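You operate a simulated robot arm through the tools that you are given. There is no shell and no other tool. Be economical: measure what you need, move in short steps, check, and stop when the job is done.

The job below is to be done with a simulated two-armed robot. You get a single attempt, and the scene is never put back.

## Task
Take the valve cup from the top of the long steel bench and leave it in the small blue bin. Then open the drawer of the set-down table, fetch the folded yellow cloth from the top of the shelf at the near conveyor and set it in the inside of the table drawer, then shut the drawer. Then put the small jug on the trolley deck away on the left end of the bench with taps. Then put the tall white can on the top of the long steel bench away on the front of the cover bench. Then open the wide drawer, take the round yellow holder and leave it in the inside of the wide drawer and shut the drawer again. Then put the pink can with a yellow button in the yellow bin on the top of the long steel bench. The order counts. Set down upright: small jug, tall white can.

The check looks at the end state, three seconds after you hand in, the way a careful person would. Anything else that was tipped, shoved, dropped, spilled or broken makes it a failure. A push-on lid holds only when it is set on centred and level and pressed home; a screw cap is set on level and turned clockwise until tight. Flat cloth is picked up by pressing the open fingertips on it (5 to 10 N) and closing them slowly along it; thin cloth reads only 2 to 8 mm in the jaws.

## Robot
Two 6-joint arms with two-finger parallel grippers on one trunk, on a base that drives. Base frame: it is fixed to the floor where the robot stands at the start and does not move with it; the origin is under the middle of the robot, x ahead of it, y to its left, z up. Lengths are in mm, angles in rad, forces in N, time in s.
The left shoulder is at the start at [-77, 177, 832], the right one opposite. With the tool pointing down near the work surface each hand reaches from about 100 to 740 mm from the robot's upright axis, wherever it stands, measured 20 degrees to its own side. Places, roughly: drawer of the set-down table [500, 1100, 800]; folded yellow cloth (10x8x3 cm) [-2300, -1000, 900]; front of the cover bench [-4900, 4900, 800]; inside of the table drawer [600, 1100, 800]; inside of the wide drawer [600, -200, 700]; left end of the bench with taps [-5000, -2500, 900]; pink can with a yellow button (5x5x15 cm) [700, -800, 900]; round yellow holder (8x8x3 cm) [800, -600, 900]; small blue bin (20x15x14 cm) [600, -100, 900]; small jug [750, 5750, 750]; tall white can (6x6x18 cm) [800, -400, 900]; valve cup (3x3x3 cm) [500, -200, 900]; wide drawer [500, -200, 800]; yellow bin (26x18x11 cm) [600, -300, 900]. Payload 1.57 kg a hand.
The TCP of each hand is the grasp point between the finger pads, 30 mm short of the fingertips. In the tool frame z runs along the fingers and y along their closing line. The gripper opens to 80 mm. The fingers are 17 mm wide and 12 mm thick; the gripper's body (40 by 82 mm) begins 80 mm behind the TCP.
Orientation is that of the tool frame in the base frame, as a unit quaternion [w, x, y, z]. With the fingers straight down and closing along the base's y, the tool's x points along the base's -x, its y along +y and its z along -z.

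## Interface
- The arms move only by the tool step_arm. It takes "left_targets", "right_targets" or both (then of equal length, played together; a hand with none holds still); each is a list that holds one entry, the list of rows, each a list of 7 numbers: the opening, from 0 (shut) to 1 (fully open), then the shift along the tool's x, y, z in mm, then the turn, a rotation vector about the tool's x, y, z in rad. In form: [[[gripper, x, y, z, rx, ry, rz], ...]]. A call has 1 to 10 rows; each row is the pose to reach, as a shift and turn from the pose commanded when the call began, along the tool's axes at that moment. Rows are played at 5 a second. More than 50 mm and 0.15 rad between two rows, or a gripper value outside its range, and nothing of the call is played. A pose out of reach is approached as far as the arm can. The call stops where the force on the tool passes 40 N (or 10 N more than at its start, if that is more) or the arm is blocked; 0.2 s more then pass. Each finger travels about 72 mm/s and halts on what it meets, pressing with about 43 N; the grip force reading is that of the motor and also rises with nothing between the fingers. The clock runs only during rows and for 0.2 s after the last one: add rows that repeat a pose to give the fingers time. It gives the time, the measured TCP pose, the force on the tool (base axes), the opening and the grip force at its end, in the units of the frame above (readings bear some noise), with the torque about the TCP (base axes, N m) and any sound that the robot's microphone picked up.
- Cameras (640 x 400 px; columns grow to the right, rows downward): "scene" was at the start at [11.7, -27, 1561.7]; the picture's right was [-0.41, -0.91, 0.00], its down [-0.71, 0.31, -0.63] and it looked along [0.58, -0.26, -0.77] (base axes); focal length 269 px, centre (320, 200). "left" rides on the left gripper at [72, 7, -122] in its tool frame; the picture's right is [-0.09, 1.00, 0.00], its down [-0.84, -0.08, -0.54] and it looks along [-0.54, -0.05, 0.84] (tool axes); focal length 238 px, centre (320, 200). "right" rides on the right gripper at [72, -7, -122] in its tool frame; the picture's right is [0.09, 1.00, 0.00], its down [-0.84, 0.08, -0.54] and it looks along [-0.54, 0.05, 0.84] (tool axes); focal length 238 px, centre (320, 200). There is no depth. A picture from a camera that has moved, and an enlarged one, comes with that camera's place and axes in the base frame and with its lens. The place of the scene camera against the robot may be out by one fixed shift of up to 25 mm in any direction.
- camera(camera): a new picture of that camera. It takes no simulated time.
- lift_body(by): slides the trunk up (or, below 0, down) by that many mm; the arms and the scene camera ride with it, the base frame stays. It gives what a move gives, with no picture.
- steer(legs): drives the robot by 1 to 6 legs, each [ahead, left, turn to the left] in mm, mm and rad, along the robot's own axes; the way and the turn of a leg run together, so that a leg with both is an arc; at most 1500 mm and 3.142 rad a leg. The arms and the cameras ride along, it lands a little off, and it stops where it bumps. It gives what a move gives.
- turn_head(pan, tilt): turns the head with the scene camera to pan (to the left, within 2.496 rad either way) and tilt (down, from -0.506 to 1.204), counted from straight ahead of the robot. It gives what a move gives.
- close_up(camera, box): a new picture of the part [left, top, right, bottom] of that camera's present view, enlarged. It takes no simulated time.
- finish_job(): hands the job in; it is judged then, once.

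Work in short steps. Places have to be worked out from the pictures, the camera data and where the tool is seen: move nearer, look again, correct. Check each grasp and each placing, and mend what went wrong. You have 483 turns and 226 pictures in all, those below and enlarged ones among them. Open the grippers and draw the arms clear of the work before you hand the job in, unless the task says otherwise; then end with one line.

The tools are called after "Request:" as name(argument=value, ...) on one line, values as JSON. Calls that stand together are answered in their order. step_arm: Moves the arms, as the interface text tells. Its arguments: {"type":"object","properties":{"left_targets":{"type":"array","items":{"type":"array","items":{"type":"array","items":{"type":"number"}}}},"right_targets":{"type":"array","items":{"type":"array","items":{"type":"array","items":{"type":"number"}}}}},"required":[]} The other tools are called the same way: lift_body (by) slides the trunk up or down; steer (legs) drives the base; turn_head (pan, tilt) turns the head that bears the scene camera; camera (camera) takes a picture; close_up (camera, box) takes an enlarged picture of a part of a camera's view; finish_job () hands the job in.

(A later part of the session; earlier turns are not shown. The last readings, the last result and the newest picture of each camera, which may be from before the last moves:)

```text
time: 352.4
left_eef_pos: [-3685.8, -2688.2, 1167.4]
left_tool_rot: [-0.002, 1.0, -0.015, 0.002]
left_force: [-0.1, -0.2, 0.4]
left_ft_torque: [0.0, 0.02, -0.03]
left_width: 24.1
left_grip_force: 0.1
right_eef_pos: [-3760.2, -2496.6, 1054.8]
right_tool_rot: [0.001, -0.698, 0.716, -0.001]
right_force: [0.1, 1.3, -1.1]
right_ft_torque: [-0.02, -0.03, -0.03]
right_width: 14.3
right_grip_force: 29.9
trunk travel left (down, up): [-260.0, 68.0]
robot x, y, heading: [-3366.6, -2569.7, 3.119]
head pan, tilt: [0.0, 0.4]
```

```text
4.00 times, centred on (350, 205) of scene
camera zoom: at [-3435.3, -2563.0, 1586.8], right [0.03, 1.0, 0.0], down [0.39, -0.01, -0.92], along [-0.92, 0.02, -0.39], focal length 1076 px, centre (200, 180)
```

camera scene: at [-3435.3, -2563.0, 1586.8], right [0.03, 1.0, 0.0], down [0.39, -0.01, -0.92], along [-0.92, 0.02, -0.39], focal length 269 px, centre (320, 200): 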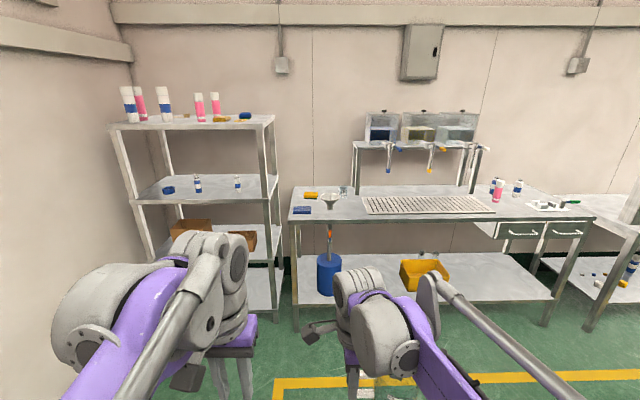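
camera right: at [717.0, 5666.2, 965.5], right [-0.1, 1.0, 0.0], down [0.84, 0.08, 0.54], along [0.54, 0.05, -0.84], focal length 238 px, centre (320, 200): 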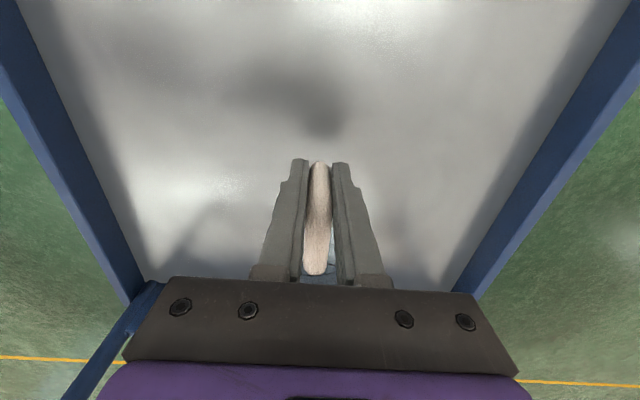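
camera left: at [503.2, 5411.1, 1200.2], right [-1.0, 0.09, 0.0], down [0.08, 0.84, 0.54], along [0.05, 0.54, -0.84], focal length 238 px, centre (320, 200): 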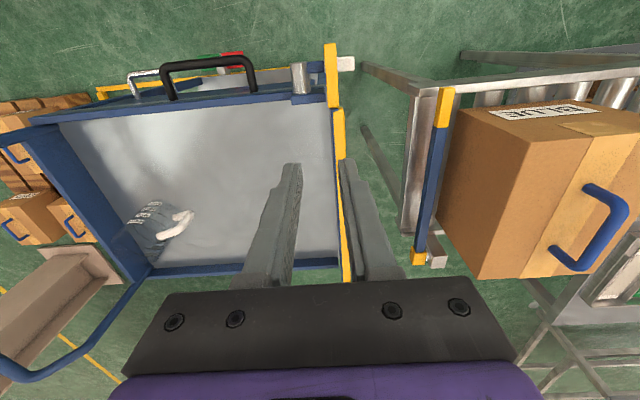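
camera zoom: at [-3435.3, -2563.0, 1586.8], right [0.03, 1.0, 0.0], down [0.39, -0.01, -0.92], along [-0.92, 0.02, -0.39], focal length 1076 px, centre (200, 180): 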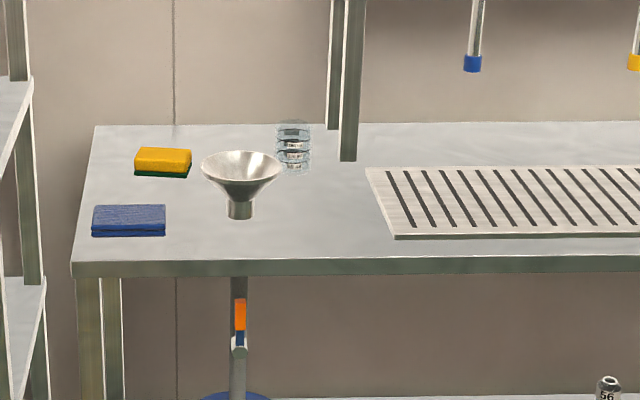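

I'll set the jug at the left end right of the funnel, near the front (about [-4822,-2370]). I drive up to the bench.

Request:
steer(legs=[[820, 40, 0.022]])

Request:
turn_head(pan=-0.2, tilt=0.7)

Request:
camera(camera="scene")

Request:
camera(camera="left")

```text
time: 356.8
left_eef_pos: [-4505.6, -2724.6, 1167.8]
left_tool_rot: [-0.002, 1.0, -0.004, 0.003]
left_force: [0.2, 0.0, -1.0]
left_ft_torque: [-0.02, 0.0, -0.03]
left_width: 23.9
left_grip_force: 0.1
right_eef_pos: [-4583.6, -2533.3, 1053.7]
right_tool_rot: [0.001, -0.706, 0.708, -0.001]
right_force: [1.2, -0.6, -1.2]
right_ft_torque: [-0.04, 0.01, 0.03]
right_width: 14.4
right_grip_force: 30.6
trunk travel left (down, up): [-260.0, 68.0]
robot x, y, heading: [-4187.4, -2597.5, 3.134]
head pan, tilt: [0.0, 0.4]
```

```text
time: 357.6
left_eef_pos: [-4505.1, -2723.0, 1167.3]
left_tool_rot: [-0.002, 1.0, -0.003, 0.003]
left_force: [-0.2, -0.5, -0.5]
left_ft_torque: [-0.02, 0.0, -0.04]
left_width: 24.1
left_grip_force: 0.1
right_eef_pos: [-4582.9, -2533.8, 1053.7]
right_tool_rot: [0.001, -0.706, 0.708, 0.0]
right_force: [0.1, -0.2, -0.8]
right_ft_torque: [-0.08, -0.01, 0.01]
right_width: 14.4
right_grip_force: 30.9
trunk travel left (down, up): [-260.0, 68.0]
robot x, y, heading: [-4189.9, -2596.8, 3.143]
head pan, tilt: [-0.201, 0.7]
```

```text
142 pictures are left
camera scene: at [-4249.1, -2575.4, 1560.0], right [0.2, 0.98, 0.0], down [0.63, -0.13, -0.77], along [-0.75, 0.15, -0.64], focal length 269 px, centre (320, 200)
```

scene: 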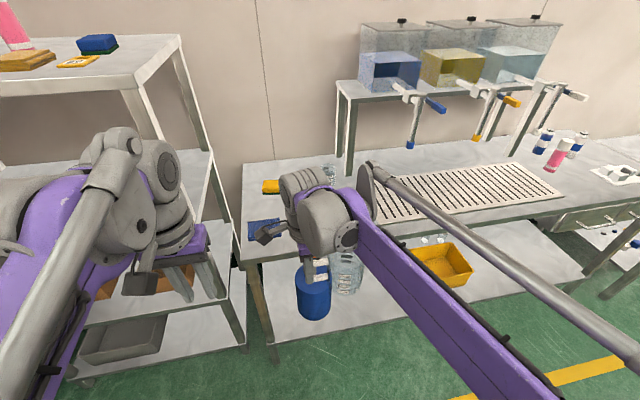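

```text
141 pictures are left
camera left: at [-4434.3, -2731.5, 1290.5], right [-0.1, -1.0, 0.0], down [-0.84, 0.08, 0.54], along [-0.54, 0.06, -0.84], focal length 238 px, centre (320, 200)
```

left: 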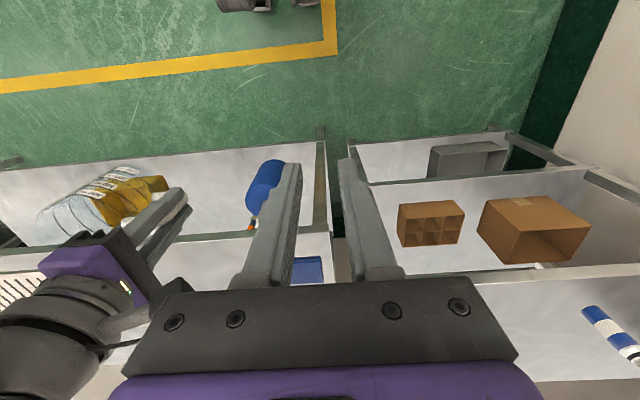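

I draw the left hand back from the rack, then drive 80 mm closer.

Request:
step_arm(left_targets=[[[0.3, 40, 0, 0, 0, 0, 0], [0.3, 80, 0, 0, 0, 0, 0], [0.3, 100, -10, 0, 0, 0, 0]]])

Request:
steer(legs=[[80, 0, 0]])

Request:
step_arm(right_targets=[[[0.0, 20, 45, 0, 0, 0, 0], [0.0, 20, 45, 0, 0, 0, 0]]])

```text
time: 358.4
left_eef_pos: [-4404.8, -2714.3, 1167.9]
left_tool_rot: [-0.002, 1.0, -0.004, 0.002]
left_force: [0.0, 0.7, -0.1]
left_ft_torque: [0.02, -0.01, -0.01]
left_width: 23.8
left_grip_force: 0.1
right_eef_pos: [-4583.8, -2533.7, 1053.9]
right_tool_rot: [0.001, -0.707, 0.708, 0.0]
right_force: [0.2, 0.2, -1.0]
right_ft_torque: [-0.03, 0.0, -0.01]
right_width: 14.5
right_grip_force: 29.9
trunk travel left (down, up): [-260.0, 68.0]
robot x, y, heading: [-4193.7, -2598.8, 3.14]
head pan, tilt: [-0.201, 0.7]
```

```text
time: 359.5
left_eef_pos: [-4483.7, -2714.7, 1167.5]
left_tool_rot: [-0.002, 1.0, -0.005, 0.002]
left_force: [0.4, 0.2, -0.4]
left_ft_torque: [-0.01, -0.04, -0.03]
left_width: 24.1
left_grip_force: 0.2
right_eef_pos: [-4662.7, -2533.5, 1052.8]
right_tool_rot: [0.001, -0.706, 0.708, -0.001]
right_force: [-0.6, 0.6, 0.1]
right_ft_torque: [-0.01, -0.02, 0.0]
right_width: 14.7
right_grip_force: 30.4
trunk travel left (down, up): [-260.0, 68.0]
robot x, y, heading: [-4270.5, -2594.2, 3.139]
head pan, tilt: [-0.201, 0.7]
```

```text
time: 360.1
left_eef_pos: [-4482.8, -2712.5, 1167.8]
left_tool_rot: [-0.002, 1.0, -0.005, 0.001]
left_force: [0.3, 0.6, 1.0]
left_ft_torque: [-0.02, 0.03, 0.01]
left_width: 23.9
left_grip_force: 0.1
right_eef_pos: [-4707.3, -2550.6, 1053.7]
right_tool_rot: [0.001, -0.706, 0.708, -0.002]
right_force: [0.1, 0.6, -2.2]
right_ft_torque: [-0.05, 0.01, 0.0]
right_width: 14.6
right_grip_force: 30.5
trunk travel left (down, up): [-260.0, 68.0]
robot x, y, heading: [-4267.9, -2596.0, 3.134]
head pan, tilt: [-0.201, 0.7]
```

Request:
camera(camera="right")

Request:
camera(camera="scene")

```text
140 pictures are left
camera right: at [-4701.4, -2622.1, 1175.5], right [-1.0, -0.09, 0.0], down [-0.08, 0.84, 0.54], along [-0.05, 0.54, -0.84], focal length 238 px, centre (320, 200)
```

right: 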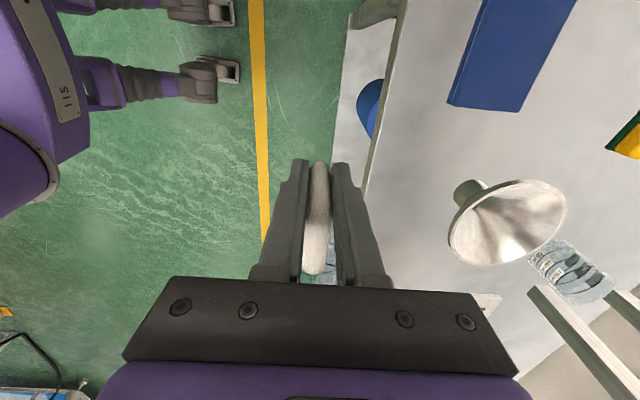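

```text
139 pictures are left
camera scene: at [-4326.5, -2574.3, 1559.9], right [0.2, 0.98, 0.0], down [0.63, -0.13, -0.77], along [-0.75, 0.16, -0.64], focal length 269 px, centre (320, 200)
```

scene: 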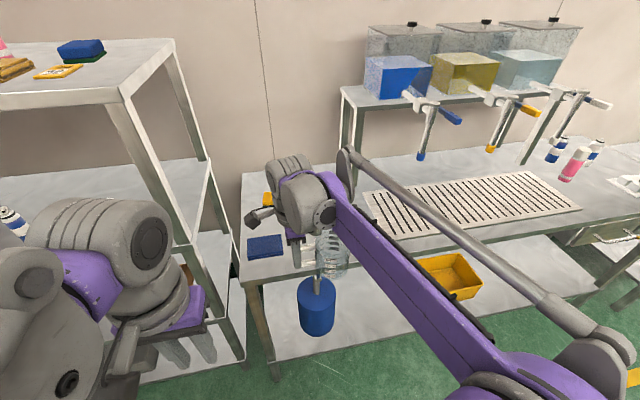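

Bench front edge is at x≈-4782 and the funnel centre at about [-4915,-2480] with a 60 mm rim. I go right first, then forward to a grip point of about [-4838,-2412].

Request:
step_arm(right_targets=[[[0.0, -40, 0, -10, 0, 0, 0], [0.0, -80, 0, -20, 0, 0, 0], [0.0, -115, 20, -20, 0, 0, 0], [0.0, -139, 55, -20, 0, 0, 0], [0.0, -139, 95, -10, 0, 0, 0], [0.0, -139, 131, 0, 0, 0, 0], [0.0, -139, 131, 0, 0, 0, 0]]])

Request:
camera(camera="right")

Request:
camera(camera="scene")

```text
time: 361.7
left_eef_pos: [-4483.3, -2713.4, 1167.1]
left_tool_rot: [-0.001, 1.0, -0.004, 0.001]
left_force: [0.7, 0.0, -0.1]
left_ft_torque: [0.04, 0.04, 0.01]
left_width: 24.0
left_grip_force: 0.0
right_eef_pos: [-4835.5, -2411.7, 1052.6]
right_tool_rot: [0.001, -0.706, 0.708, -0.001]
right_force: [0.0, -0.2, -1.7]
right_ft_torque: [-0.04, 0.03, -0.01]
right_width: 14.4
right_grip_force: 31.4
trunk travel left (down, up): [-260.0, 68.0]
robot x, y, heading: [-4269.5, -2596.4, 3.136]
head pan, tilt: [-0.201, 0.7]
```

```text
138 pictures are left
camera right: at [-4830.7, -2482.9, 1174.7], right [-1.0, -0.09, 0.0], down [-0.08, 0.84, 0.54], along [-0.05, 0.54, -0.84], focal length 238 px, centre (320, 200)
```

right: 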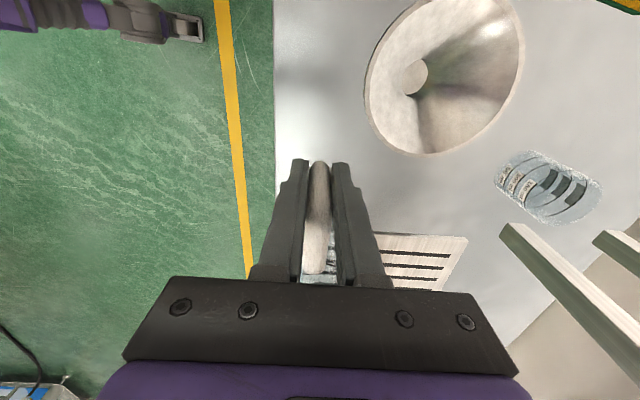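

```text
137 pictures are left
camera scene: at [-4326.6, -2575.1, 1560.0], right [0.2, 0.98, 0.0], down [0.63, -0.13, -0.77], along [-0.75, 0.16, -0.64], focal length 269 px, centre (320, 200)
```

scene: 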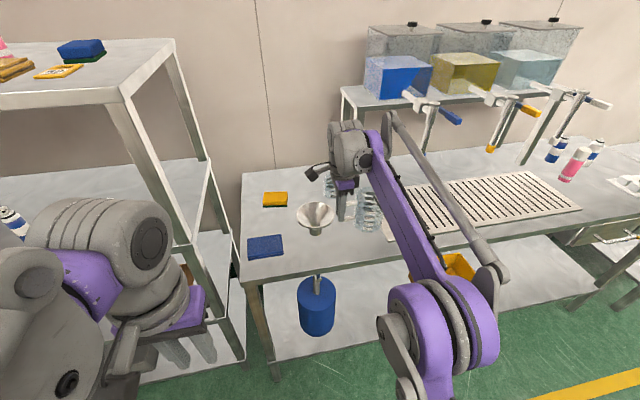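

Clear on all sides. I go 10 mm further in and lower to about z 985, then feel for contact.

Request:
step_arm(right_targets=[[[0.0, 0, 9, 15, 0, 0, 0], [0.0, 0, 9, 40, 0, 0, 0], [0.0, 0, 9, 60, 0, 0, 0], [0.0, 0, 9, 66, 0, 0, 0]]])

Request:
close_up(camera="scene", box=[290, 140, 430, 260])

```text
time: 362.7
left_eef_pos: [-4484.3, -2713.8, 1167.4]
left_tool_rot: [-0.001, 1.0, -0.004, 0.002]
left_force: [0.4, 0.8, 0.1]
left_ft_torque: [0.0, -0.03, -0.04]
left_width: 23.8
left_grip_force: 0.0
right_eef_pos: [-4847.3, -2412.4, 987.1]
right_tool_rot: [0.0, -0.706, 0.708, -0.001]
right_force: [-0.1, 0.2, -0.2]
right_ft_torque: [-0.05, 0.04, 0.02]
right_width: 14.5
right_grip_force: 30.8
trunk travel left (down, up): [-260.0, 68.0]
robot x, y, heading: [-4265.8, -2593.1, 3.14]
head pan, tilt: [-0.201, 0.7]
```

```text
3.33 times, centred on (360, 200) of scene
camera zoom: at [-4327.6, -2575.0, 1559.9], right [0.2, 0.98, 0.0], down [0.63, -0.13, -0.76], along [-0.75, 0.16, -0.64], focal length 897 px, centre (187, 200)
```

zoom: 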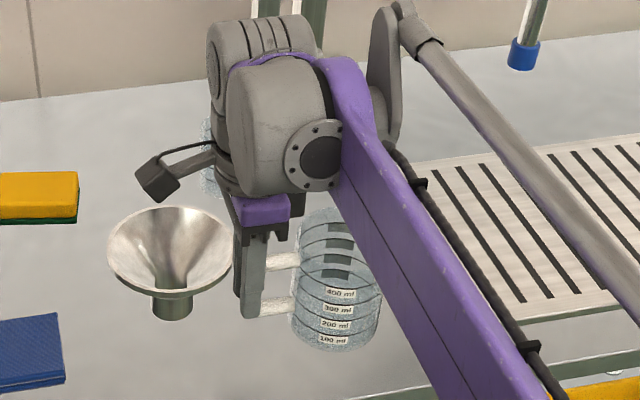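

Request:
step_arm(right_targets=[[[0.0, 0, 0, 4, 0, 0, 0], [0.0, 0, 0, 8, 0, 0, 0], [0.0, 0, 0, 8, 0, 0, 0]]])

Request:
step_arm(right_targets=[[[0.0, 0, 0, 4, 0, 0, 0], [0.0, 0, 0, 8, 0, 0, 0], [0.0, 0, 0, 8, 0, 0, 0]]])

```text
time: 363.5
left_eef_pos: [-4484.2, -2713.7, 1167.4]
left_tool_rot: [-0.002, 1.0, -0.005, 0.002]
left_force: [0.1, 0.5, 0.1]
left_ft_torque: [0.02, 0.02, -0.03]
left_width: 24.1
left_grip_force: 0.1
right_eef_pos: [-4846.7, -2413.4, 979.0]
right_tool_rot: [0.001, -0.705, 0.709, -0.001]
right_force: [0.2, -0.3, -0.4]
right_ft_torque: [-0.06, -0.02, -0.01]
right_width: 14.4
right_grip_force: 30.1
trunk travel left (down, up): [-260.0, 68.0]
robot x, y, heading: [-4264.9, -2596.7, 3.137]
head pan, tilt: [-0.201, 0.7]
```

```text
time: 364.3
left_eef_pos: [-4484.1, -2713.6, 1166.3]
left_tool_rot: [-0.002, 1.0, -0.005, 0.001]
left_force: [-0.2, 0.4, 0.7]
left_ft_torque: [-0.02, 0.0, -0.01]
left_width: 23.8
left_grip_force: 0.0
right_eef_pos: [-4847.4, -2413.6, 970.6]
right_tool_rot: [0.001, -0.706, 0.709, 0.0]
right_force: [0.6, -0.2, -1.4]
right_ft_torque: [-0.03, -0.01, -0.02]
right_width: 14.4
right_grip_force: 30.8
trunk travel left (down, up): [-260.0, 68.0]
robot x, y, heading: [-4271.3, -2592.9, 3.136]
head pan, tilt: [-0.201, 0.7]
```

No contact yet at 970; I keep going down in small steps.

Request:
step_arm(right_targets=[[[0.0, 0, 0, 4, 0, 0, 0], [0.0, 0, 0, 8, 0, 0, 0], [0.0, 0, 0, 8, 0, 0, 0]]])

Request:
close_up(camera="scene", box=[310, 160, 410, 250])

```text
time: 365.1
left_eef_pos: [-4482.8, -2714.6, 1167.7]
left_tool_rot: [-0.001, 1.0, -0.004, 0.002]
left_force: [-0.4, -0.7, 0.2]
left_ft_torque: [-0.03, -0.02, 0.04]
left_width: 23.8
left_grip_force: 0.1
right_eef_pos: [-4846.6, -2413.2, 962.6]
right_tool_rot: [0.0, -0.706, 0.709, -0.001]
right_force: [0.0, 0.3, -1.1]
right_ft_torque: [-0.08, 0.01, 0.01]
right_width: 14.4
right_grip_force: 31.1
trunk travel left (down, up): [-260.0, 68.0]
robot x, y, heading: [-4268.3, -2595.4, 3.139]
head pan, tilt: [-0.201, 0.7]
```

```text
4.44 times, centred on (360, 205) of scene
camera zoom: at [-4327.6, -2575.0, 1559.9], right [0.2, 0.98, 0.0], down [0.63, -0.13, -0.76], along [-0.75, 0.16, -0.64], focal length 1196 px, centre (142, 178)
```

zoom: 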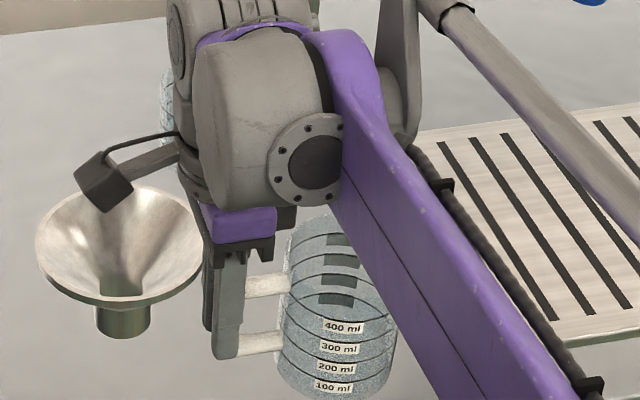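

Request:
step_arm(right_targets=[[[0.0, 0, 0, 4, 0, 0, 0], [0.0, 0, 0, 7, 0, 0, 0], [0.0, 0, 0, 7, 0, 0, 0]]])

Request:
step_arm(right_targets=[[[0.0, 0, 0, 3, 0, 0, 0], [0.0, 0, 0, 6, 0, 0, 0], [0.0, 0, 0, 6, 0, 0, 0]]])

```text
time: 365.9
left_eef_pos: [-4483.9, -2714.1, 1166.8]
left_tool_rot: [-0.002, 1.0, -0.004, 0.002]
left_force: [-0.2, 0.8, 0.0]
left_ft_torque: [-0.01, 0.01, 0.01]
left_width: 24.0
left_grip_force: 0.0
right_eef_pos: [-4847.1, -2413.1, 957.2]
right_tool_rot: [0.001, -0.706, 0.709, 0.0]
right_force: [-0.9, 0.5, -0.7]
right_ft_torque: [-0.05, -0.02, -0.01]
right_width: 14.5
right_grip_force: 31.0
trunk travel left (down, up): [-260.0, 68.0]
robot x, y, heading: [-4270.9, -2596.0, 3.135]
head pan, tilt: [-0.201, 0.7]
```

```text
time: 366.7
left_eef_pos: [-4483.1, -2713.3, 1167.0]
left_tool_rot: [-0.003, 1.0, -0.004, 0.002]
left_force: [0.3, 0.1, -0.1]
left_ft_torque: [0.02, 0.02, -0.01]
left_width: 24.0
left_grip_force: 0.1
right_eef_pos: [-4847.0, -2413.3, 950.9]
right_tool_rot: [0.0, -0.706, 0.709, -0.001]
right_force: [0.4, 0.5, -1.1]
right_ft_torque: [-0.04, 0.02, -0.03]
right_width: 14.1
right_grip_force: 30.6
trunk travel left (down, up): [-260.0, 68.0]
robot x, y, heading: [-4269.9, -2595.7, 3.136]
head pan, tilt: [-0.201, 0.7]
```

Request:
step_arm(right_targets=[[[0.0, 0, 0, 3, 0, 0, 0], [0.0, 0, 0, 6, 0, 0, 0], [0.0, 0, 0, 6, 0, 0, 0]]])

Request:
camera(camera="left")

Request:
close_up(camera="scene", box=[310, 160, 410, 250])

```text
time: 367.5
left_eef_pos: [-4482.5, -2715.3, 1167.1]
left_tool_rot: [-0.002, 1.0, -0.004, 0.002]
left_force: [0.3, 0.3, -0.5]
left_ft_torque: [0.02, 0.02, -0.01]
left_width: 23.9
left_grip_force: 0.1
right_eef_pos: [-4845.1, -2413.8, 945.9]
right_tool_rot: [0.001, -0.706, 0.708, 0.0]
right_force: [-1.6, -6.6, 21.0]
right_ft_torque: [0.61, 0.12, 0.07]
right_width: 14.4
right_grip_force: 30.9
trunk travel left (down, up): [-260.0, 68.0]
robot x, y, heading: [-4271.1, -2593.3, 3.139]
head pan, tilt: [-0.201, 0.7]
```

```text
134 pictures are left
camera left: at [-4411.3, -2723.5, 1290.4], right [-0.1, -0.99, 0.0], down [-0.84, 0.08, 0.54], along [-0.54, 0.06, -0.84], focal length 238 px, centre (320, 200)
```

left: 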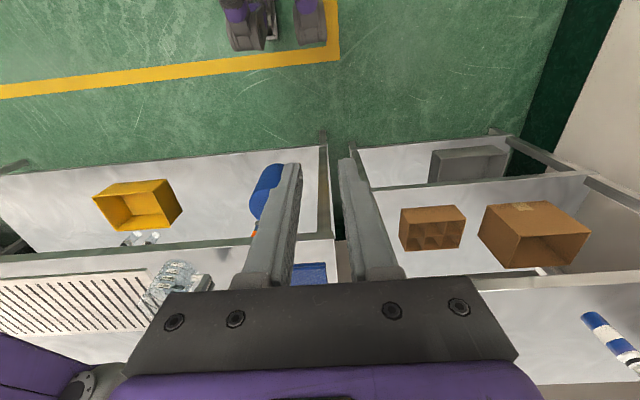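

```text
4.44 times, centred on (360, 205) of scene
camera zoom: at [-4325.7, -2576.8, 1560.1], right [0.2, 0.98, 0.0], down [0.63, -0.13, -0.77], along [-0.75, 0.16, -0.64], focal length 1196 px, centre (142, 178)
```

zoom: 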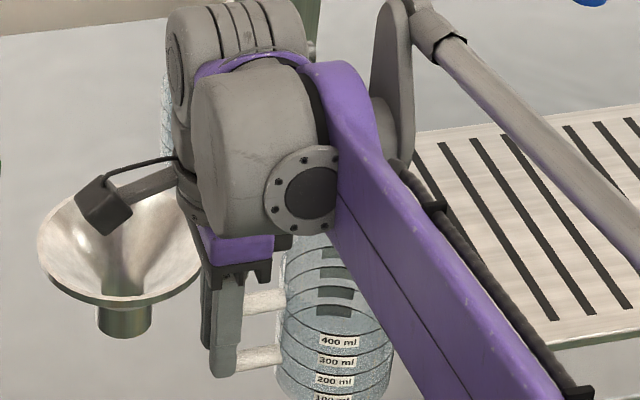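

Contact felt (21 N) — the jug is on the bench. I relax 2 mm, open the jaw gently to ~45 mm and lift straight up.

Request:
step_arm(right_targets=[[[0.0, 0, 0, -2, 0, 0, 0], [0.15, 0, 0, -2, 0, 0, 0], [0.3, 0, 0, -2, 0, 0, 0], [0.5, 0, 0, -2, 0, 0, 0], [0.5, 0, 0, -2, 0, 0, 0], [0.5, 0, 0, -20, 0, 0, 0], [0.5, 0, 0, -60, 0, 0, 0], [0.5, 0, 0, -100, 0, 0, 0], [0.5, 0, 0, -140, 0, 0, 0]]])

Request:
camera(camera="right")

Request:
close_up(camera="scene", box=[310, 160, 410, 250])

```text
time: 369.5
left_eef_pos: [-4483.9, -2713.6, 1166.8]
left_tool_rot: [-0.002, 1.0, -0.004, 0.002]
left_force: [0.0, 0.1, -0.2]
left_ft_torque: [0.03, 0.01, 0.01]
left_width: 23.9
left_grip_force: 0.0
right_eef_pos: [-4845.3, -2413.4, 1086.2]
right_tool_rot: [0.001, -0.706, 0.708, -0.001]
right_force: [-0.9, 0.6, 0.5]
right_ft_torque: [-0.02, 0.03, 0.04]
right_width: 39.9
right_grip_force: 0.0
trunk travel left (down, up): [-260.0, 68.0]
robot x, y, heading: [-4268.7, -2600.2, 3.137]
head pan, tilt: [-0.201, 0.7]
```

```text
132 pictures are left
camera right: at [-4840.9, -2483.6, 1207.4], right [-1.0, -0.09, 0.0], down [-0.08, 0.84, 0.54], along [-0.05, 0.54, -0.84], focal length 238 px, centre (320, 200)
```

right: 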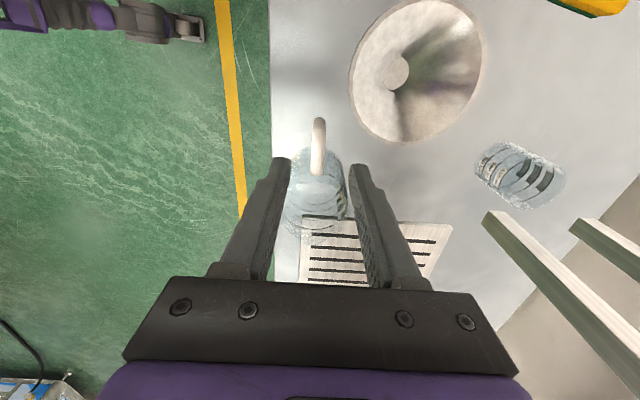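

```text
4.44 times, centred on (360, 205) of scene
camera zoom: at [-4327.6, -2575.1, 1559.9], right [0.2, 0.98, 0.0], down [0.63, -0.13, -0.76], along [-0.75, 0.16, -0.64], focal length 1196 px, centre (142, 178)
```

zoom: 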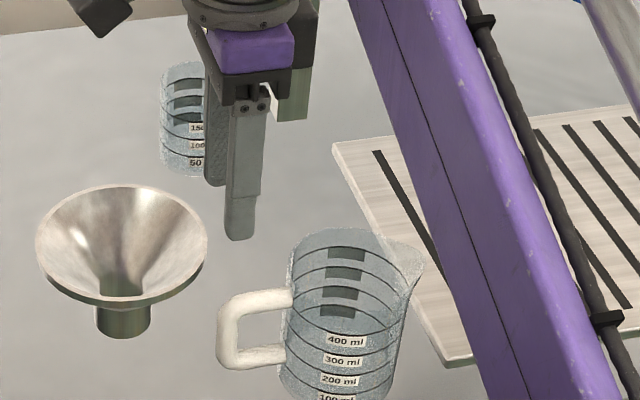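

The jug stands upright on the left end of the taps bench. I pull the right hand back, and unwind its yaw.

Request:
step_arm(right_targets=[[[0.5, 0, -40, -10, 0, 0, 0], [0.5, 0, -80, -20, 0, 0, 0], [0.5, 0, -120, -30, 0, 0, -0.14], [0.5, 0, -160, -30, 0, 0, -0.28], [0.5, 0, -180, -30, 0, 0, -0.42], [0.5, 0, -180, -30, 0, 0, -0.56], [0.5, 0, -180, -30, 0, 0, -0.7], [0.5, 0, -180, -30, 0, 0, -0.84]]])

Request:
steer(legs=[[-1300, 0, 0], [-1300, 0, 0], [-1200, 0, 0]])

Request:
turn_head(pan=-2.45, tilt=0.35)

Request:
camera(camera="scene")

```text
time: 371.3
left_eef_pos: [-4484.3, -2713.3, 1167.6]
left_tool_rot: [-0.002, 1.0, -0.004, 0.002]
left_force: [0.3, 0.1, 0.2]
left_ft_torque: [0.01, 0.01, 0.02]
left_width: 23.9
left_grip_force: 0.1
right_eef_pos: [-4667.9, -2413.2, 1115.1]
right_tool_rot: [-0.001, 0.934, -0.357, 0.001]
right_force: [0.1, 0.6, -0.7]
right_ft_torque: [-0.01, 0.0, 0.02]
right_width: 40.0
right_grip_force: 0.2
trunk travel left (down, up): [-260.0, 68.0]
robot x, y, heading: [-4265.2, -2598.0, 3.138]
head pan, tilt: [-0.201, 0.7]
```

```text
time: 389.6
left_eef_pos: [-681.6, -2711.1, 1166.7]
left_tool_rot: [-0.002, 1.0, 0.002, 0.002]
left_force: [-0.5, -0.1, -0.2]
left_ft_torque: [-0.01, 0.0, 0.0]
left_width: 24.1
left_grip_force: 0.0
right_eef_pos: [-868.2, -2414.1, 1115.3]
right_tool_rot: [-0.001, 0.935, -0.354, 0.0]
right_force: [-0.1, -0.6, 0.9]
right_ft_torque: [0.01, -0.04, -0.01]
right_width: 39.9
right_grip_force: 0.3
trunk travel left (down, up): [-260.0, 68.0]
robot x, y, heading: [-466.0, -2590.4, -3.135]
head pan, tilt: [-0.201, 0.7]
```

```text
time: 391.7
left_eef_pos: [-681.2, -2710.6, 1165.6]
left_tool_rot: [-0.002, 1.0, 0.001, 0.002]
left_force: [-0.9, -0.4, 0.3]
left_ft_torque: [-0.03, 0.01, 0.01]
left_width: 23.9
left_grip_force: 0.1
right_eef_pos: [-867.0, -2412.6, 1115.5]
right_tool_rot: [0.0, 0.935, -0.354, 0.001]
right_force: [0.7, -0.1, 0.1]
right_ft_torque: [-0.02, -0.05, -0.01]
right_width: 40.0
right_grip_force: 0.0
trunk travel left (down, up): [-260.0, 68.0]
robot x, y, heading: [-464.4, -2595.0, -3.133]
head pan, tilt: [-2.45, 0.351]
```

```text
130 pictures are left
camera scene: at [-372.1, -2526.8, 1591.3], right [0.64, -0.77, 0.0], down [-0.26, -0.22, -0.94], along [0.72, 0.6, -0.34], focal length 269 px, centre (320, 200)
```

scene: 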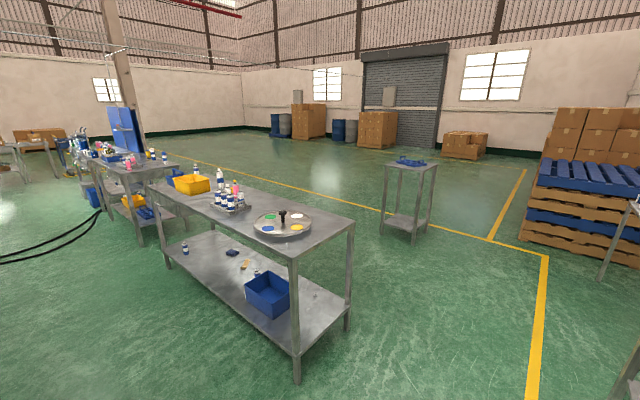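

The far side of the long bench is open floor. I finish unwinding the right wrist and drive around the south end to the far side, facing -x.

Request:
step_arm(right_targets=[[[0.5, 0, 0, 0, 0, 0, -0.14], [0.5, 0, 0, 0, 0, 0, -0.28], [0.5, 0, 0, 0, 0, 0, -0.42], [0.5, 0, 0, 0, 0, 0, -0.56], [0.5, 0, 0, 0, 0, 0, -0.7], [0.5, 0, 0, 0, 0, 0, -0.73]]])

Request:
steer(legs=[[-1000, 0, 0], [-980, 0, -0.009], [0, -1200, 0], [0, -950, 0]])

Request:
turn_head(pan=0.0, tilt=0.7)

Request:
camera(camera="scene")

```text
time: 393.1
left_eef_pos: [-681.9, -2712.0, 1166.5]
left_tool_rot: [-0.002, 1.0, 0.002, 0.002]
left_force: [0.0, 0.5, 0.8]
left_ft_torque: [0.01, -0.01, 0.0]
left_width: 23.9
left_grip_force: 0.0
right_eef_pos: [-868.2, -2412.9, 1114.3]
right_tool_rot: [0.0, 1.0, 0.004, 0.001]
right_force: [0.6, -0.9, 0.8]
right_ft_torque: [-0.01, 0.01, 0.0]
right_width: 40.2
right_grip_force: 0.0
trunk travel left (down, up): [-260.0, 68.0]
robot x, y, heading: [-467.8, -2590.3, -3.133]
head pan, tilt: [-2.45, 0.351]
```

```text
time: 421.6
left_eef_pos: [1317.3, -539.9, 1167.3]
left_tool_rot: [-0.001, 1.0, -0.011, 0.001]
left_force: [0.4, -0.2, 0.9]
left_ft_torque: [0.03, 0.0, 0.0]
left_width: 23.9
left_grip_force: 0.1
right_eef_pos: [1137.8, -236.6, 1114.9]
right_tool_rot: [-0.001, 1.0, -0.009, 0.001]
right_force: [-0.6, 0.1, 0.6]
right_ft_torque: [0.0, 0.02, -0.04]
right_width: 39.9
right_grip_force: 0.0
trunk travel left (down, up): [-260.0, 68.0]
robot x, y, heading: [1537.1, -423.3, 3.126]
head pan, tilt: [-2.45, 0.351]
```

```text
time: 423.9
left_eef_pos: [1317.4, -539.1, 1166.6]
left_tool_rot: [-0.001, 1.0, -0.01, 0.002]
left_force: [-0.7, -0.1, -0.2]
left_ft_torque: [-0.02, -0.03, -0.02]
left_width: 24.0
left_grip_force: 0.1
right_eef_pos: [1138.8, -236.9, 1113.6]
right_tool_rot: [-0.001, 1.0, -0.009, 0.001]
right_force: [0.8, 0.3, -0.7]
right_ft_torque: [-0.03, 0.01, 0.03]
right_width: 39.9
right_grip_force: 0.1
trunk travel left (down, up): [-260.0, 68.0]
robot x, y, heading: [1536.5, -426.3, 3.127]
head pan, tilt: [0.0, 0.7]
```

```text
129 pictures are left
camera scene: at [1474.0, -420.1, 1560.0], right [0.02, 1.0, 0.0], down [0.64, -0.01, -0.77], along [-0.76, 0.01, -0.64], focal length 269 px, centre (320, 200)
```

scene: 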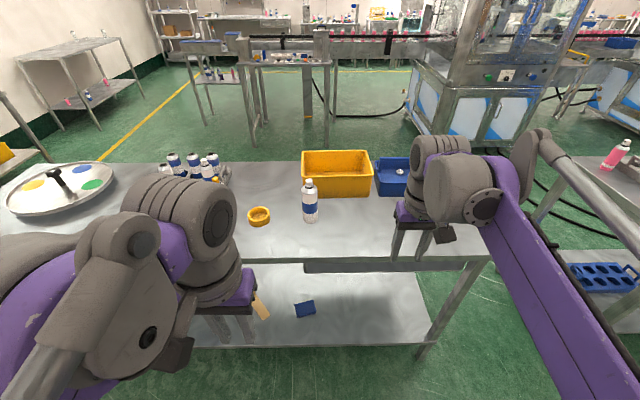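

The tall white can is at about [792,-440]. I drive 170 mm closer and bring the right hand toward it.

Request:
steer(legs=[[170, 0, 0.015]])

Request:
step_arm(right_targets=[[[0.7, -10, 45, -10, 0, 0, 0], [0.9, -20, 90, -20, 0, 0, 0], [1.0, -35, 130, -30, 0, 0, 0], [1.0, -60, 165, -40, 0, 0, 0], [1.0, -80, 195, -40, 0, 0, 0], [1.0, -80, 195, -40, 0, 0, 0]]])

Request:
camera(camera="right")

```text
time: 425.3
left_eef_pos: [1150.2, -541.9, 1167.4]
left_tool_rot: [-0.002, 1.0, -0.002, 0.001]
left_force: [-0.6, -0.6, 0.5]
left_ft_torque: [0.0, -0.01, 0.0]
left_width: 24.1
left_grip_force: 0.1
right_eef_pos: [967.9, -242.5, 1115.8]
right_tool_rot: [-0.001, 1.0, 0.0, 0.002]
right_force: [-0.7, -0.4, -0.2]
right_ft_torque: [0.0, -0.02, -0.05]
right_width: 39.8
right_grip_force: 0.0
trunk travel left (down, up): [-260.0, 68.0]
robot x, y, heading: [1363.4, -426.5, 3.142]
head pan, tilt: [0.0, 0.7]
```

```text
time: 426.7
left_eef_pos: [1152.4, -541.4, 1168.4]
left_tool_rot: [-0.002, 1.0, -0.003, 0.002]
left_force: [0.2, -0.3, -0.2]
left_ft_torque: [0.01, 0.03, -0.02]
left_width: 24.2
left_grip_force: 0.0
right_eef_pos: [887.8, -437.7, 1154.6]
right_tool_rot: [0.0, 1.0, -0.001, 0.001]
right_force: [1.0, -0.3, 0.5]
right_ft_torque: [-0.01, 0.03, 0.0]
right_width: 80.0
right_grip_force: 0.2
trunk travel left (down, up): [-260.0, 68.0]
robot x, y, heading: [1364.0, -420.8, 3.138]
head pan, tilt: [0.0, 0.7]
```

```text
128 pictures are left
camera right: at [959.3, -428.9, 1277.0], right [0.09, -1.0, 0.0], down [-0.84, -0.08, 0.54], along [-0.54, -0.05, -0.84], focal length 238 px, centre (320, 200)
```

right: 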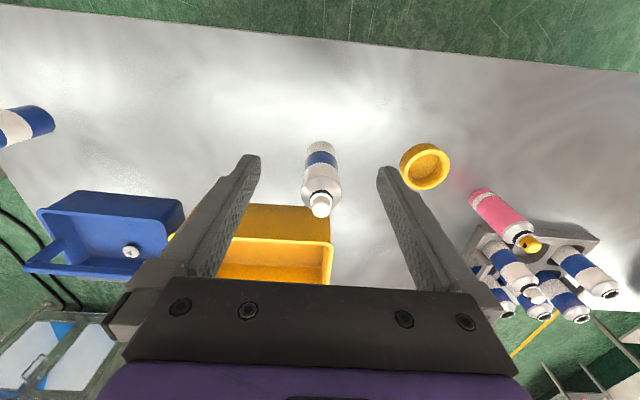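

Can axis about [806,-443]. I move over it at the same height and check alignment.

Request:
step_arm(right_targets=[[[1.0, -30, 3, 0, 0, 0, 0], [1.0, -60, 5, 0, 0, 0, 0], [1.0, -80, 5, 20, 0, 0, 0], [1.0, -80, 5, 40, 0, 0, 0], [1.0, -80, 5, 40, 0, 0, 0]]])

Request:
camera(camera="right")

Request:
close_up(camera="scene", box=[220, 120, 440, 260])

```text
time: 427.9
left_eef_pos: [1151.0, -541.4, 1166.6]
left_tool_rot: [-0.001, 1.0, -0.002, 0.002]
left_force: [0.3, -0.6, -0.5]
left_ft_torque: [0.01, -0.01, 0.01]
left_width: 24.2
left_grip_force: 0.0
right_eef_pos: [813.5, -439.7, 1110.5]
right_tool_rot: [0.0, 1.0, 0.0, 0.001]
right_force: [-0.7, 0.5, 0.8]
right_ft_torque: [-0.04, 0.0, -0.01]
right_width: 80.2
right_grip_force: 0.1
right hand out of reach, approached as far as the arm can: row 2, 3, 4, 5
trunk travel left (down, up): [-260.0, 68.0]
robot x, y, heading: [1361.2, -421.8, 3.14]
head pan, tilt: [0.0, 0.7]
```

```text
127 pictures are left
camera right: at [884.6, -432.1, 1232.2], right [0.09, -1.0, 0.0], down [-0.84, -0.08, 0.54], along [-0.54, -0.05, -0.84], focal length 238 px, centre (320, 200)
```

right: 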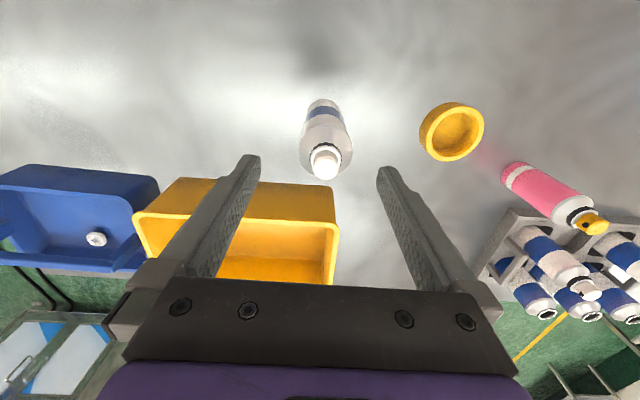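

```text
2.86 times, centred on (330, 190) of scene
camera zoom: at [1305.4, -419.2, 1560.0], right [0.0, 1.0, 0.0], down [0.64, 0.0, -0.77], along [-0.77, 0.0, -0.64], focal length 769 px, centre (291, 229)
```

zoom: 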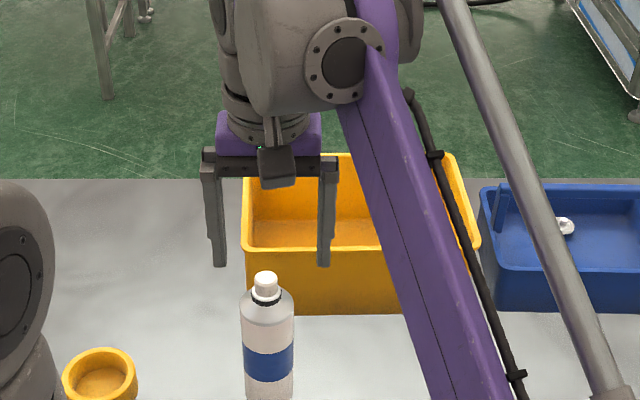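

That was near the reach limit, so I pull back 40 mm, drive 75 mm closer, and then descend over the can at about [794,-445].

Request:
step_arm(right_targets=[[[1.0, 20, 0, -10, 0, 0, 0], [1.0, 50, 0, -20, 0, 0, 0]]])

Request:
steer(legs=[[75, 0, 0]])

Request:
camera(camera="right")

```text
time: 428.5
left_eef_pos: [1151.8, -541.4, 1167.3]
left_tool_rot: [-0.002, 1.0, -0.002, 0.001]
left_force: [-0.2, 0.3, -0.5]
left_ft_torque: [0.01, 0.0, 0.01]
left_width: 24.2
left_grip_force: 0.0
right_eef_pos: [863.7, -440.8, 1131.0]
right_tool_rot: [-0.001, 1.0, -0.001, 0.001]
right_force: [-0.3, -0.1, 0.6]
right_ft_torque: [0.0, 0.0, 0.01]
right_width: 80.0
right_grip_force: 0.1
trunk travel left (down, up): [-260.0, 68.0]
robot x, y, heading: [1368.2, -422.4, 3.137]
head pan, tilt: [0.0, 0.7]
```

```text
time: 429.6
left_eef_pos: [1075.0, -541.8, 1166.8]
left_tool_rot: [-0.002, 1.0, -0.002, 0.002]
left_force: [-0.5, -0.6, 0.7]
left_ft_torque: [0.0, -0.01, -0.01]
left_width: 24.2
left_grip_force: 0.2
right_eef_pos: [789.5, -438.2, 1130.2]
right_tool_rot: [-0.002, 1.0, -0.001, 0.002]
right_force: [-0.2, 0.9, -0.1]
right_ft_torque: [-0.02, -0.03, 0.01]
right_width: 80.0
right_grip_force: 0.1
trunk travel left (down, up): [-260.0, 68.0]
robot x, y, heading: [1291.3, -427.5, 3.138]
head pan, tilt: [0.0, 0.7]
```

```text
125 pictures are left
camera right: at [859.6, -431.6, 1252.1], right [0.09, -1.0, 0.0], down [-0.84, -0.08, 0.54], along [-0.54, -0.05, -0.84], focal length 238 px, centre (320, 200)
```

right: 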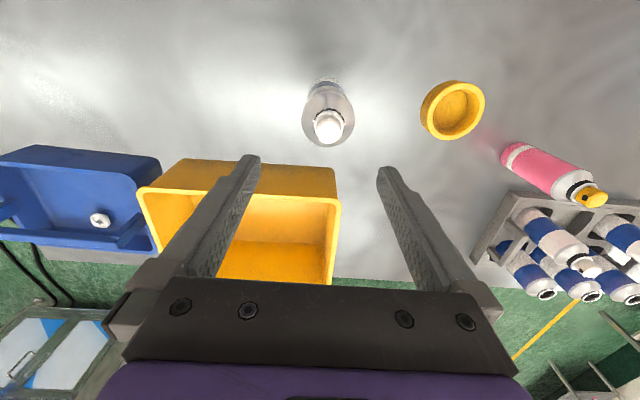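

Can at about [801,-445]. I adjust and descend to z≈1075, then look.

Request:
step_arm(right_targets=[[[1.0, 9, 6, 0, 0, 0, 0], [1.0, 9, 6, 30, 0, 0, 0], [1.0, 9, 6, 55, 0, 0, 0], [1.0, 9, 6, 55, 0, 0, 0]]])

Request:
camera(camera="right")

Request:
close_up(camera="scene", box=[220, 140, 440, 280])

```text
time: 430.6
left_eef_pos: [1076.1, -541.5, 1167.2]
left_tool_rot: [-0.002, 1.0, -0.003, 0.002]
left_force: [1.0, -0.9, -0.3]
left_ft_torque: [0.02, 0.0, -0.03]
left_width: 24.0
left_grip_force: 0.0
right_eef_pos: [798.9, -444.3, 1076.4]
right_tool_rot: [0.0, 1.0, -0.001, 0.002]
right_force: [-0.8, -0.3, -0.1]
right_ft_torque: [-0.01, -0.01, -0.01]
right_width: 80.0
right_grip_force: 0.0
trunk travel left (down, up): [-260.0, 68.0]
robot x, y, heading: [1291.5, -428.2, 3.14]
head pan, tilt: [0.0, 0.7]
```

```text
124 pictures are left
camera right: at [869.2, -437.2, 1198.0], right [0.09, -1.0, 0.0], down [-0.84, -0.08, 0.54], along [-0.54, -0.05, -0.84], focal length 238 px, centre (320, 200)
```

right: 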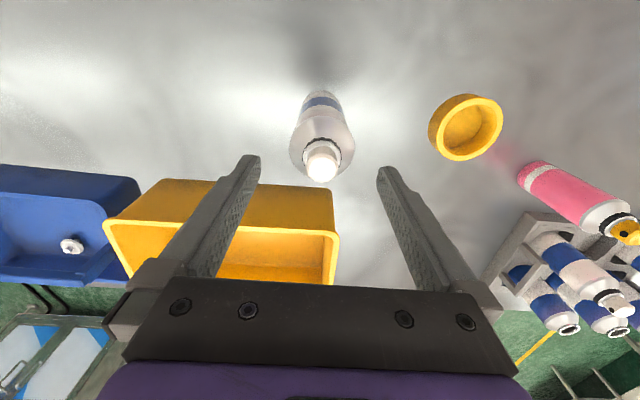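

```text
2.86 times, centred on (330, 210) of scene
camera zoom: at [1230.7, -419.0, 1560.0], right [0.0, 1.0, 0.0], down [0.64, 0.0, -0.76], along [-0.76, 0.0, -0.64], focal length 769 px, centre (291, 171)
```

zoom: 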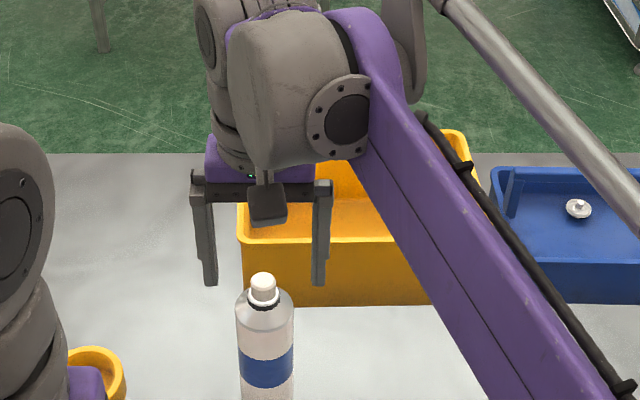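

Can top is z≈1064, axis x≈808. I shift 9 mm back and descend to z≈994.

Request:
step_arm(right_targets=[[[1.0, 9, 0, 0, 0, 0, 0], [1.0, 9, 0, 30, 0, 0, 0], [1.0, 9, 0, 60, 0, 0, 0], [1.0, 9, 0, 82, 0, 0, 0], [1.0, 9, 0, 82, 0, 0, 0]]])

Request:
camera(camera="right")

Request:
close_up(camera="scene", box=[240, 160, 400, 280])

```text
time: 431.8
left_eef_pos: [1077.4, -541.8, 1167.7]
left_tool_rot: [-0.002, 1.0, -0.002, 0.002]
left_force: [0.2, -0.7, -0.4]
left_ft_torque: [-0.01, 0.02, 0.01]
left_width: 24.2
left_grip_force: 0.0
right_eef_pos: [806.5, -444.9, 993.4]
right_tool_rot: [0.0, 1.0, 0.0, 0.0]
right_force: [0.8, -0.4, 0.8]
right_ft_torque: [-0.02, 0.01, -0.01]
right_width: 79.9
right_grip_force: 0.1
trunk travel left (down, up): [-260.0, 68.0]
robot x, y, heading: [1287.7, -422.9, 3.138]
head pan, tilt: [0.0, 0.7]
```

```text
122 pictures are left
camera right: at [878.0, -437.5, 1115.6], right [0.09, -1.0, 0.0], down [-0.84, -0.08, 0.54], along [-0.54, -0.05, -0.84], focal length 238 px, centre (320, 200)
```

right: 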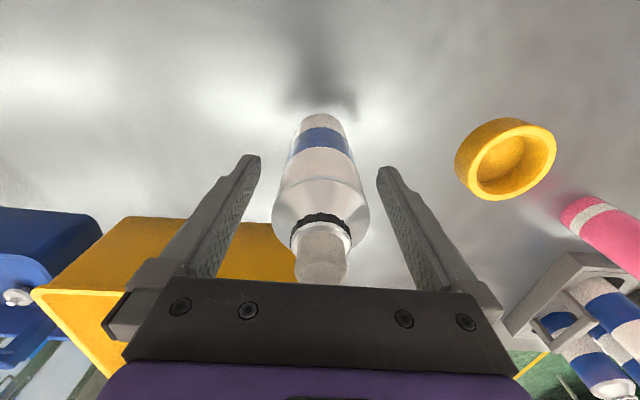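

```text
3.33 times, centred on (320, 220) of scene
camera zoom: at [1230.7, -419.0, 1560.0], right [0.0, 1.0, 0.0], down [0.64, 0.0, -0.77], along [-0.76, 0.0, -0.64], focal length 897 px, centre (320, 133)
```

zoom: 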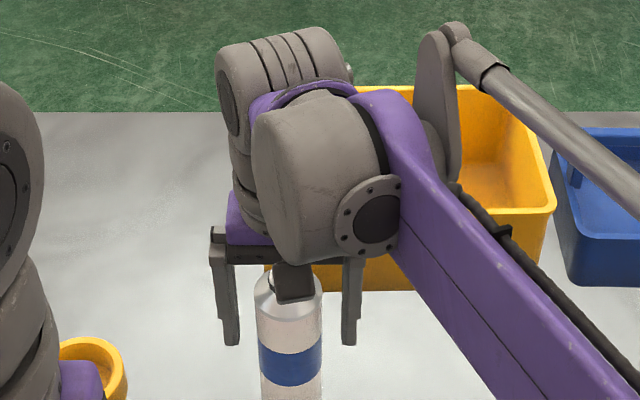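

The can is between the fingers. Close.

Request:
step_arm(right_targets=[[[0.85, 0, 0, 0, 0, 0, 0], [0.7, 0, 0, 0, 0, 0, 0], [0.55, 0, 0, 0, 0, 0, 0], [0.5, 0, 0, 0, 0, 0, 0], [0.5, 0, 0, 0, 0, 0, 0]]])

Request:
camera(camera="right")

```text
time: 433.0
left_eef_pos: [1075.7, -540.9, 1167.6]
left_tool_rot: [-0.002, 1.0, -0.003, 0.001]
left_force: [-1.2, -0.2, 0.5]
left_ft_torque: [0.0, 0.02, 0.03]
left_width: 24.2
left_grip_force: 0.1
right_eef_pos: [806.2, -444.8, 994.3]
right_tool_rot: [0.001, 1.0, -0.001, 0.001]
right_force: [-0.3, 0.0, 0.2]
right_ft_torque: [-0.05, -0.01, 0.02]
right_width: 52.3
right_grip_force: 43.0
trunk travel left (down, up): [-260.0, 68.0]
robot x, y, heading: [1293.5, -424.0, 3.138]
head pan, tilt: [0.0, 0.7]
```

```text
120 pictures are left
camera right: at [878.0, -437.7, 1115.9], right [0.09, -1.0, 0.0], down [-0.84, -0.08, 0.54], along [-0.54, -0.05, -0.84], focal length 238 px, centre (320, 200)
```

right: 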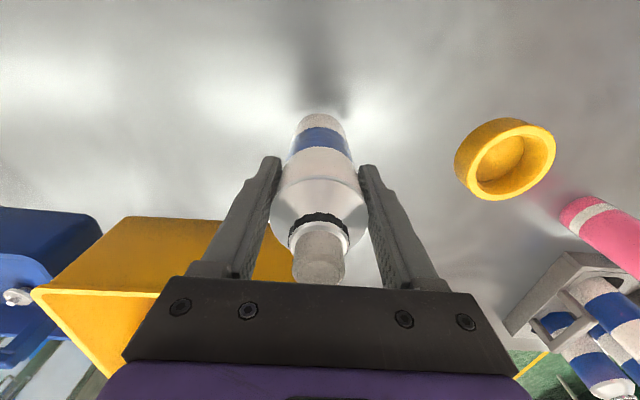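

Held (52 mm, 43 N). Lift 120 mm and draw it back off the bench.

Request:
step_arm(right_targets=[[[0.5, 0, 0, -10, 0, 0, 0], [0.5, 0, 0, -45, 0, 0, 0], [0.5, 5, 0, -85, 0, 0, 0], [0.5, 20, 0, -115, 0, 0, 0], [0.5, 60, 0, -120, 0, 0, 0], [0.5, 105, 0, -120, 0, 0, 0], [0.5, 150, 0, -120, 0, 0, 0], [0.5, 150, 0, -120, 0, 0, 0]]])

Request:
steer(legs=[[-300, 0, 0]])

Request:
turn_head(pan=-0.9, tilt=0.3)

Request:
camera(camera="scene")

```text
time: 434.8
left_eef_pos: [1076.1, -541.0, 1167.3]
left_tool_rot: [-0.002, 1.0, -0.003, 0.003]
left_force: [0.1, -0.1, 0.1]
left_ft_torque: [0.02, -0.01, -0.02]
left_width: 24.0
left_grip_force: 0.1
right_eef_pos: [956.5, -446.7, 1112.3]
right_tool_rot: [-0.001, 1.0, -0.001, 0.002]
right_force: [0.6, 0.1, -3.0]
right_ft_torque: [0.02, -0.02, -0.02]
right_width: 52.2
right_grip_force: 43.3
trunk travel left (down, up): [-260.0, 68.0]
robot x, y, heading: [1289.0, -423.2, 3.137]
head pan, tilt: [0.0, 0.7]
```

```text
time: 436.8
left_eef_pos: [1374.3, -541.1, 1167.5]
left_tool_rot: [-0.001, 1.0, -0.002, 0.002]
left_force: [0.0, -0.1, -0.1]
left_ft_torque: [-0.02, -0.01, 0.02]
left_width: 24.0
left_grip_force: 0.1
right_eef_pos: [1256.2, -447.6, 1113.2]
right_tool_rot: [0.001, 1.0, 0.0, 0.0]
right_force: [-0.7, 0.6, -1.8]
right_ft_torque: [-0.01, -0.01, 0.0]
right_width: 52.4
right_grip_force: 43.1
trunk travel left (down, up): [-260.0, 68.0]
robot x, y, heading: [1587.4, -424.5, 3.139]
head pan, tilt: [0.0, 0.7]
```

```text
time: 438.0
left_eef_pos: [1375.0, -542.3, 1166.8]
left_tool_rot: [-0.002, 1.0, -0.003, 0.002]
left_force: [-0.8, -0.2, 0.0]
left_ft_torque: [0.01, -0.02, 0.01]
left_width: 23.9
left_grip_force: 0.0
right_eef_pos: [1256.9, -447.6, 1112.7]
right_tool_rot: [0.0, 1.0, -0.002, 0.001]
right_force: [0.2, -0.5, -2.5]
right_ft_torque: [0.0, -0.05, 0.02]
right_width: 52.4
right_grip_force: 42.7
trunk travel left (down, up): [-260.0, 68.0]
robot x, y, heading: [1589.1, -422.3, 3.142]
head pan, tilt: [-0.901, 0.3]
```

```text
119 pictures are left
camera scene: at [1556.0, -346.7, 1596.0], right [0.78, 0.62, 0.0], down [0.18, -0.23, -0.96], along [-0.59, 0.75, -0.3], focal length 269 px, centre (320, 200)
```

scene: 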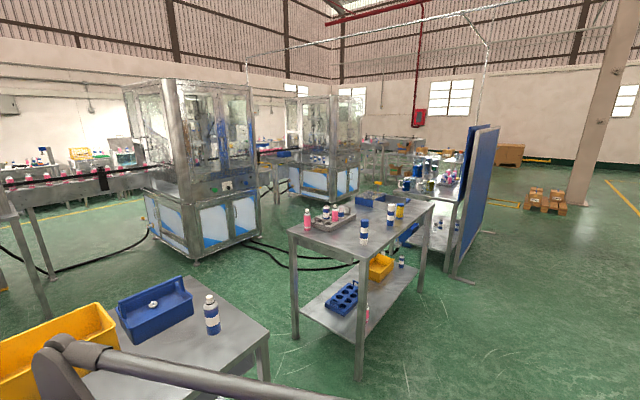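

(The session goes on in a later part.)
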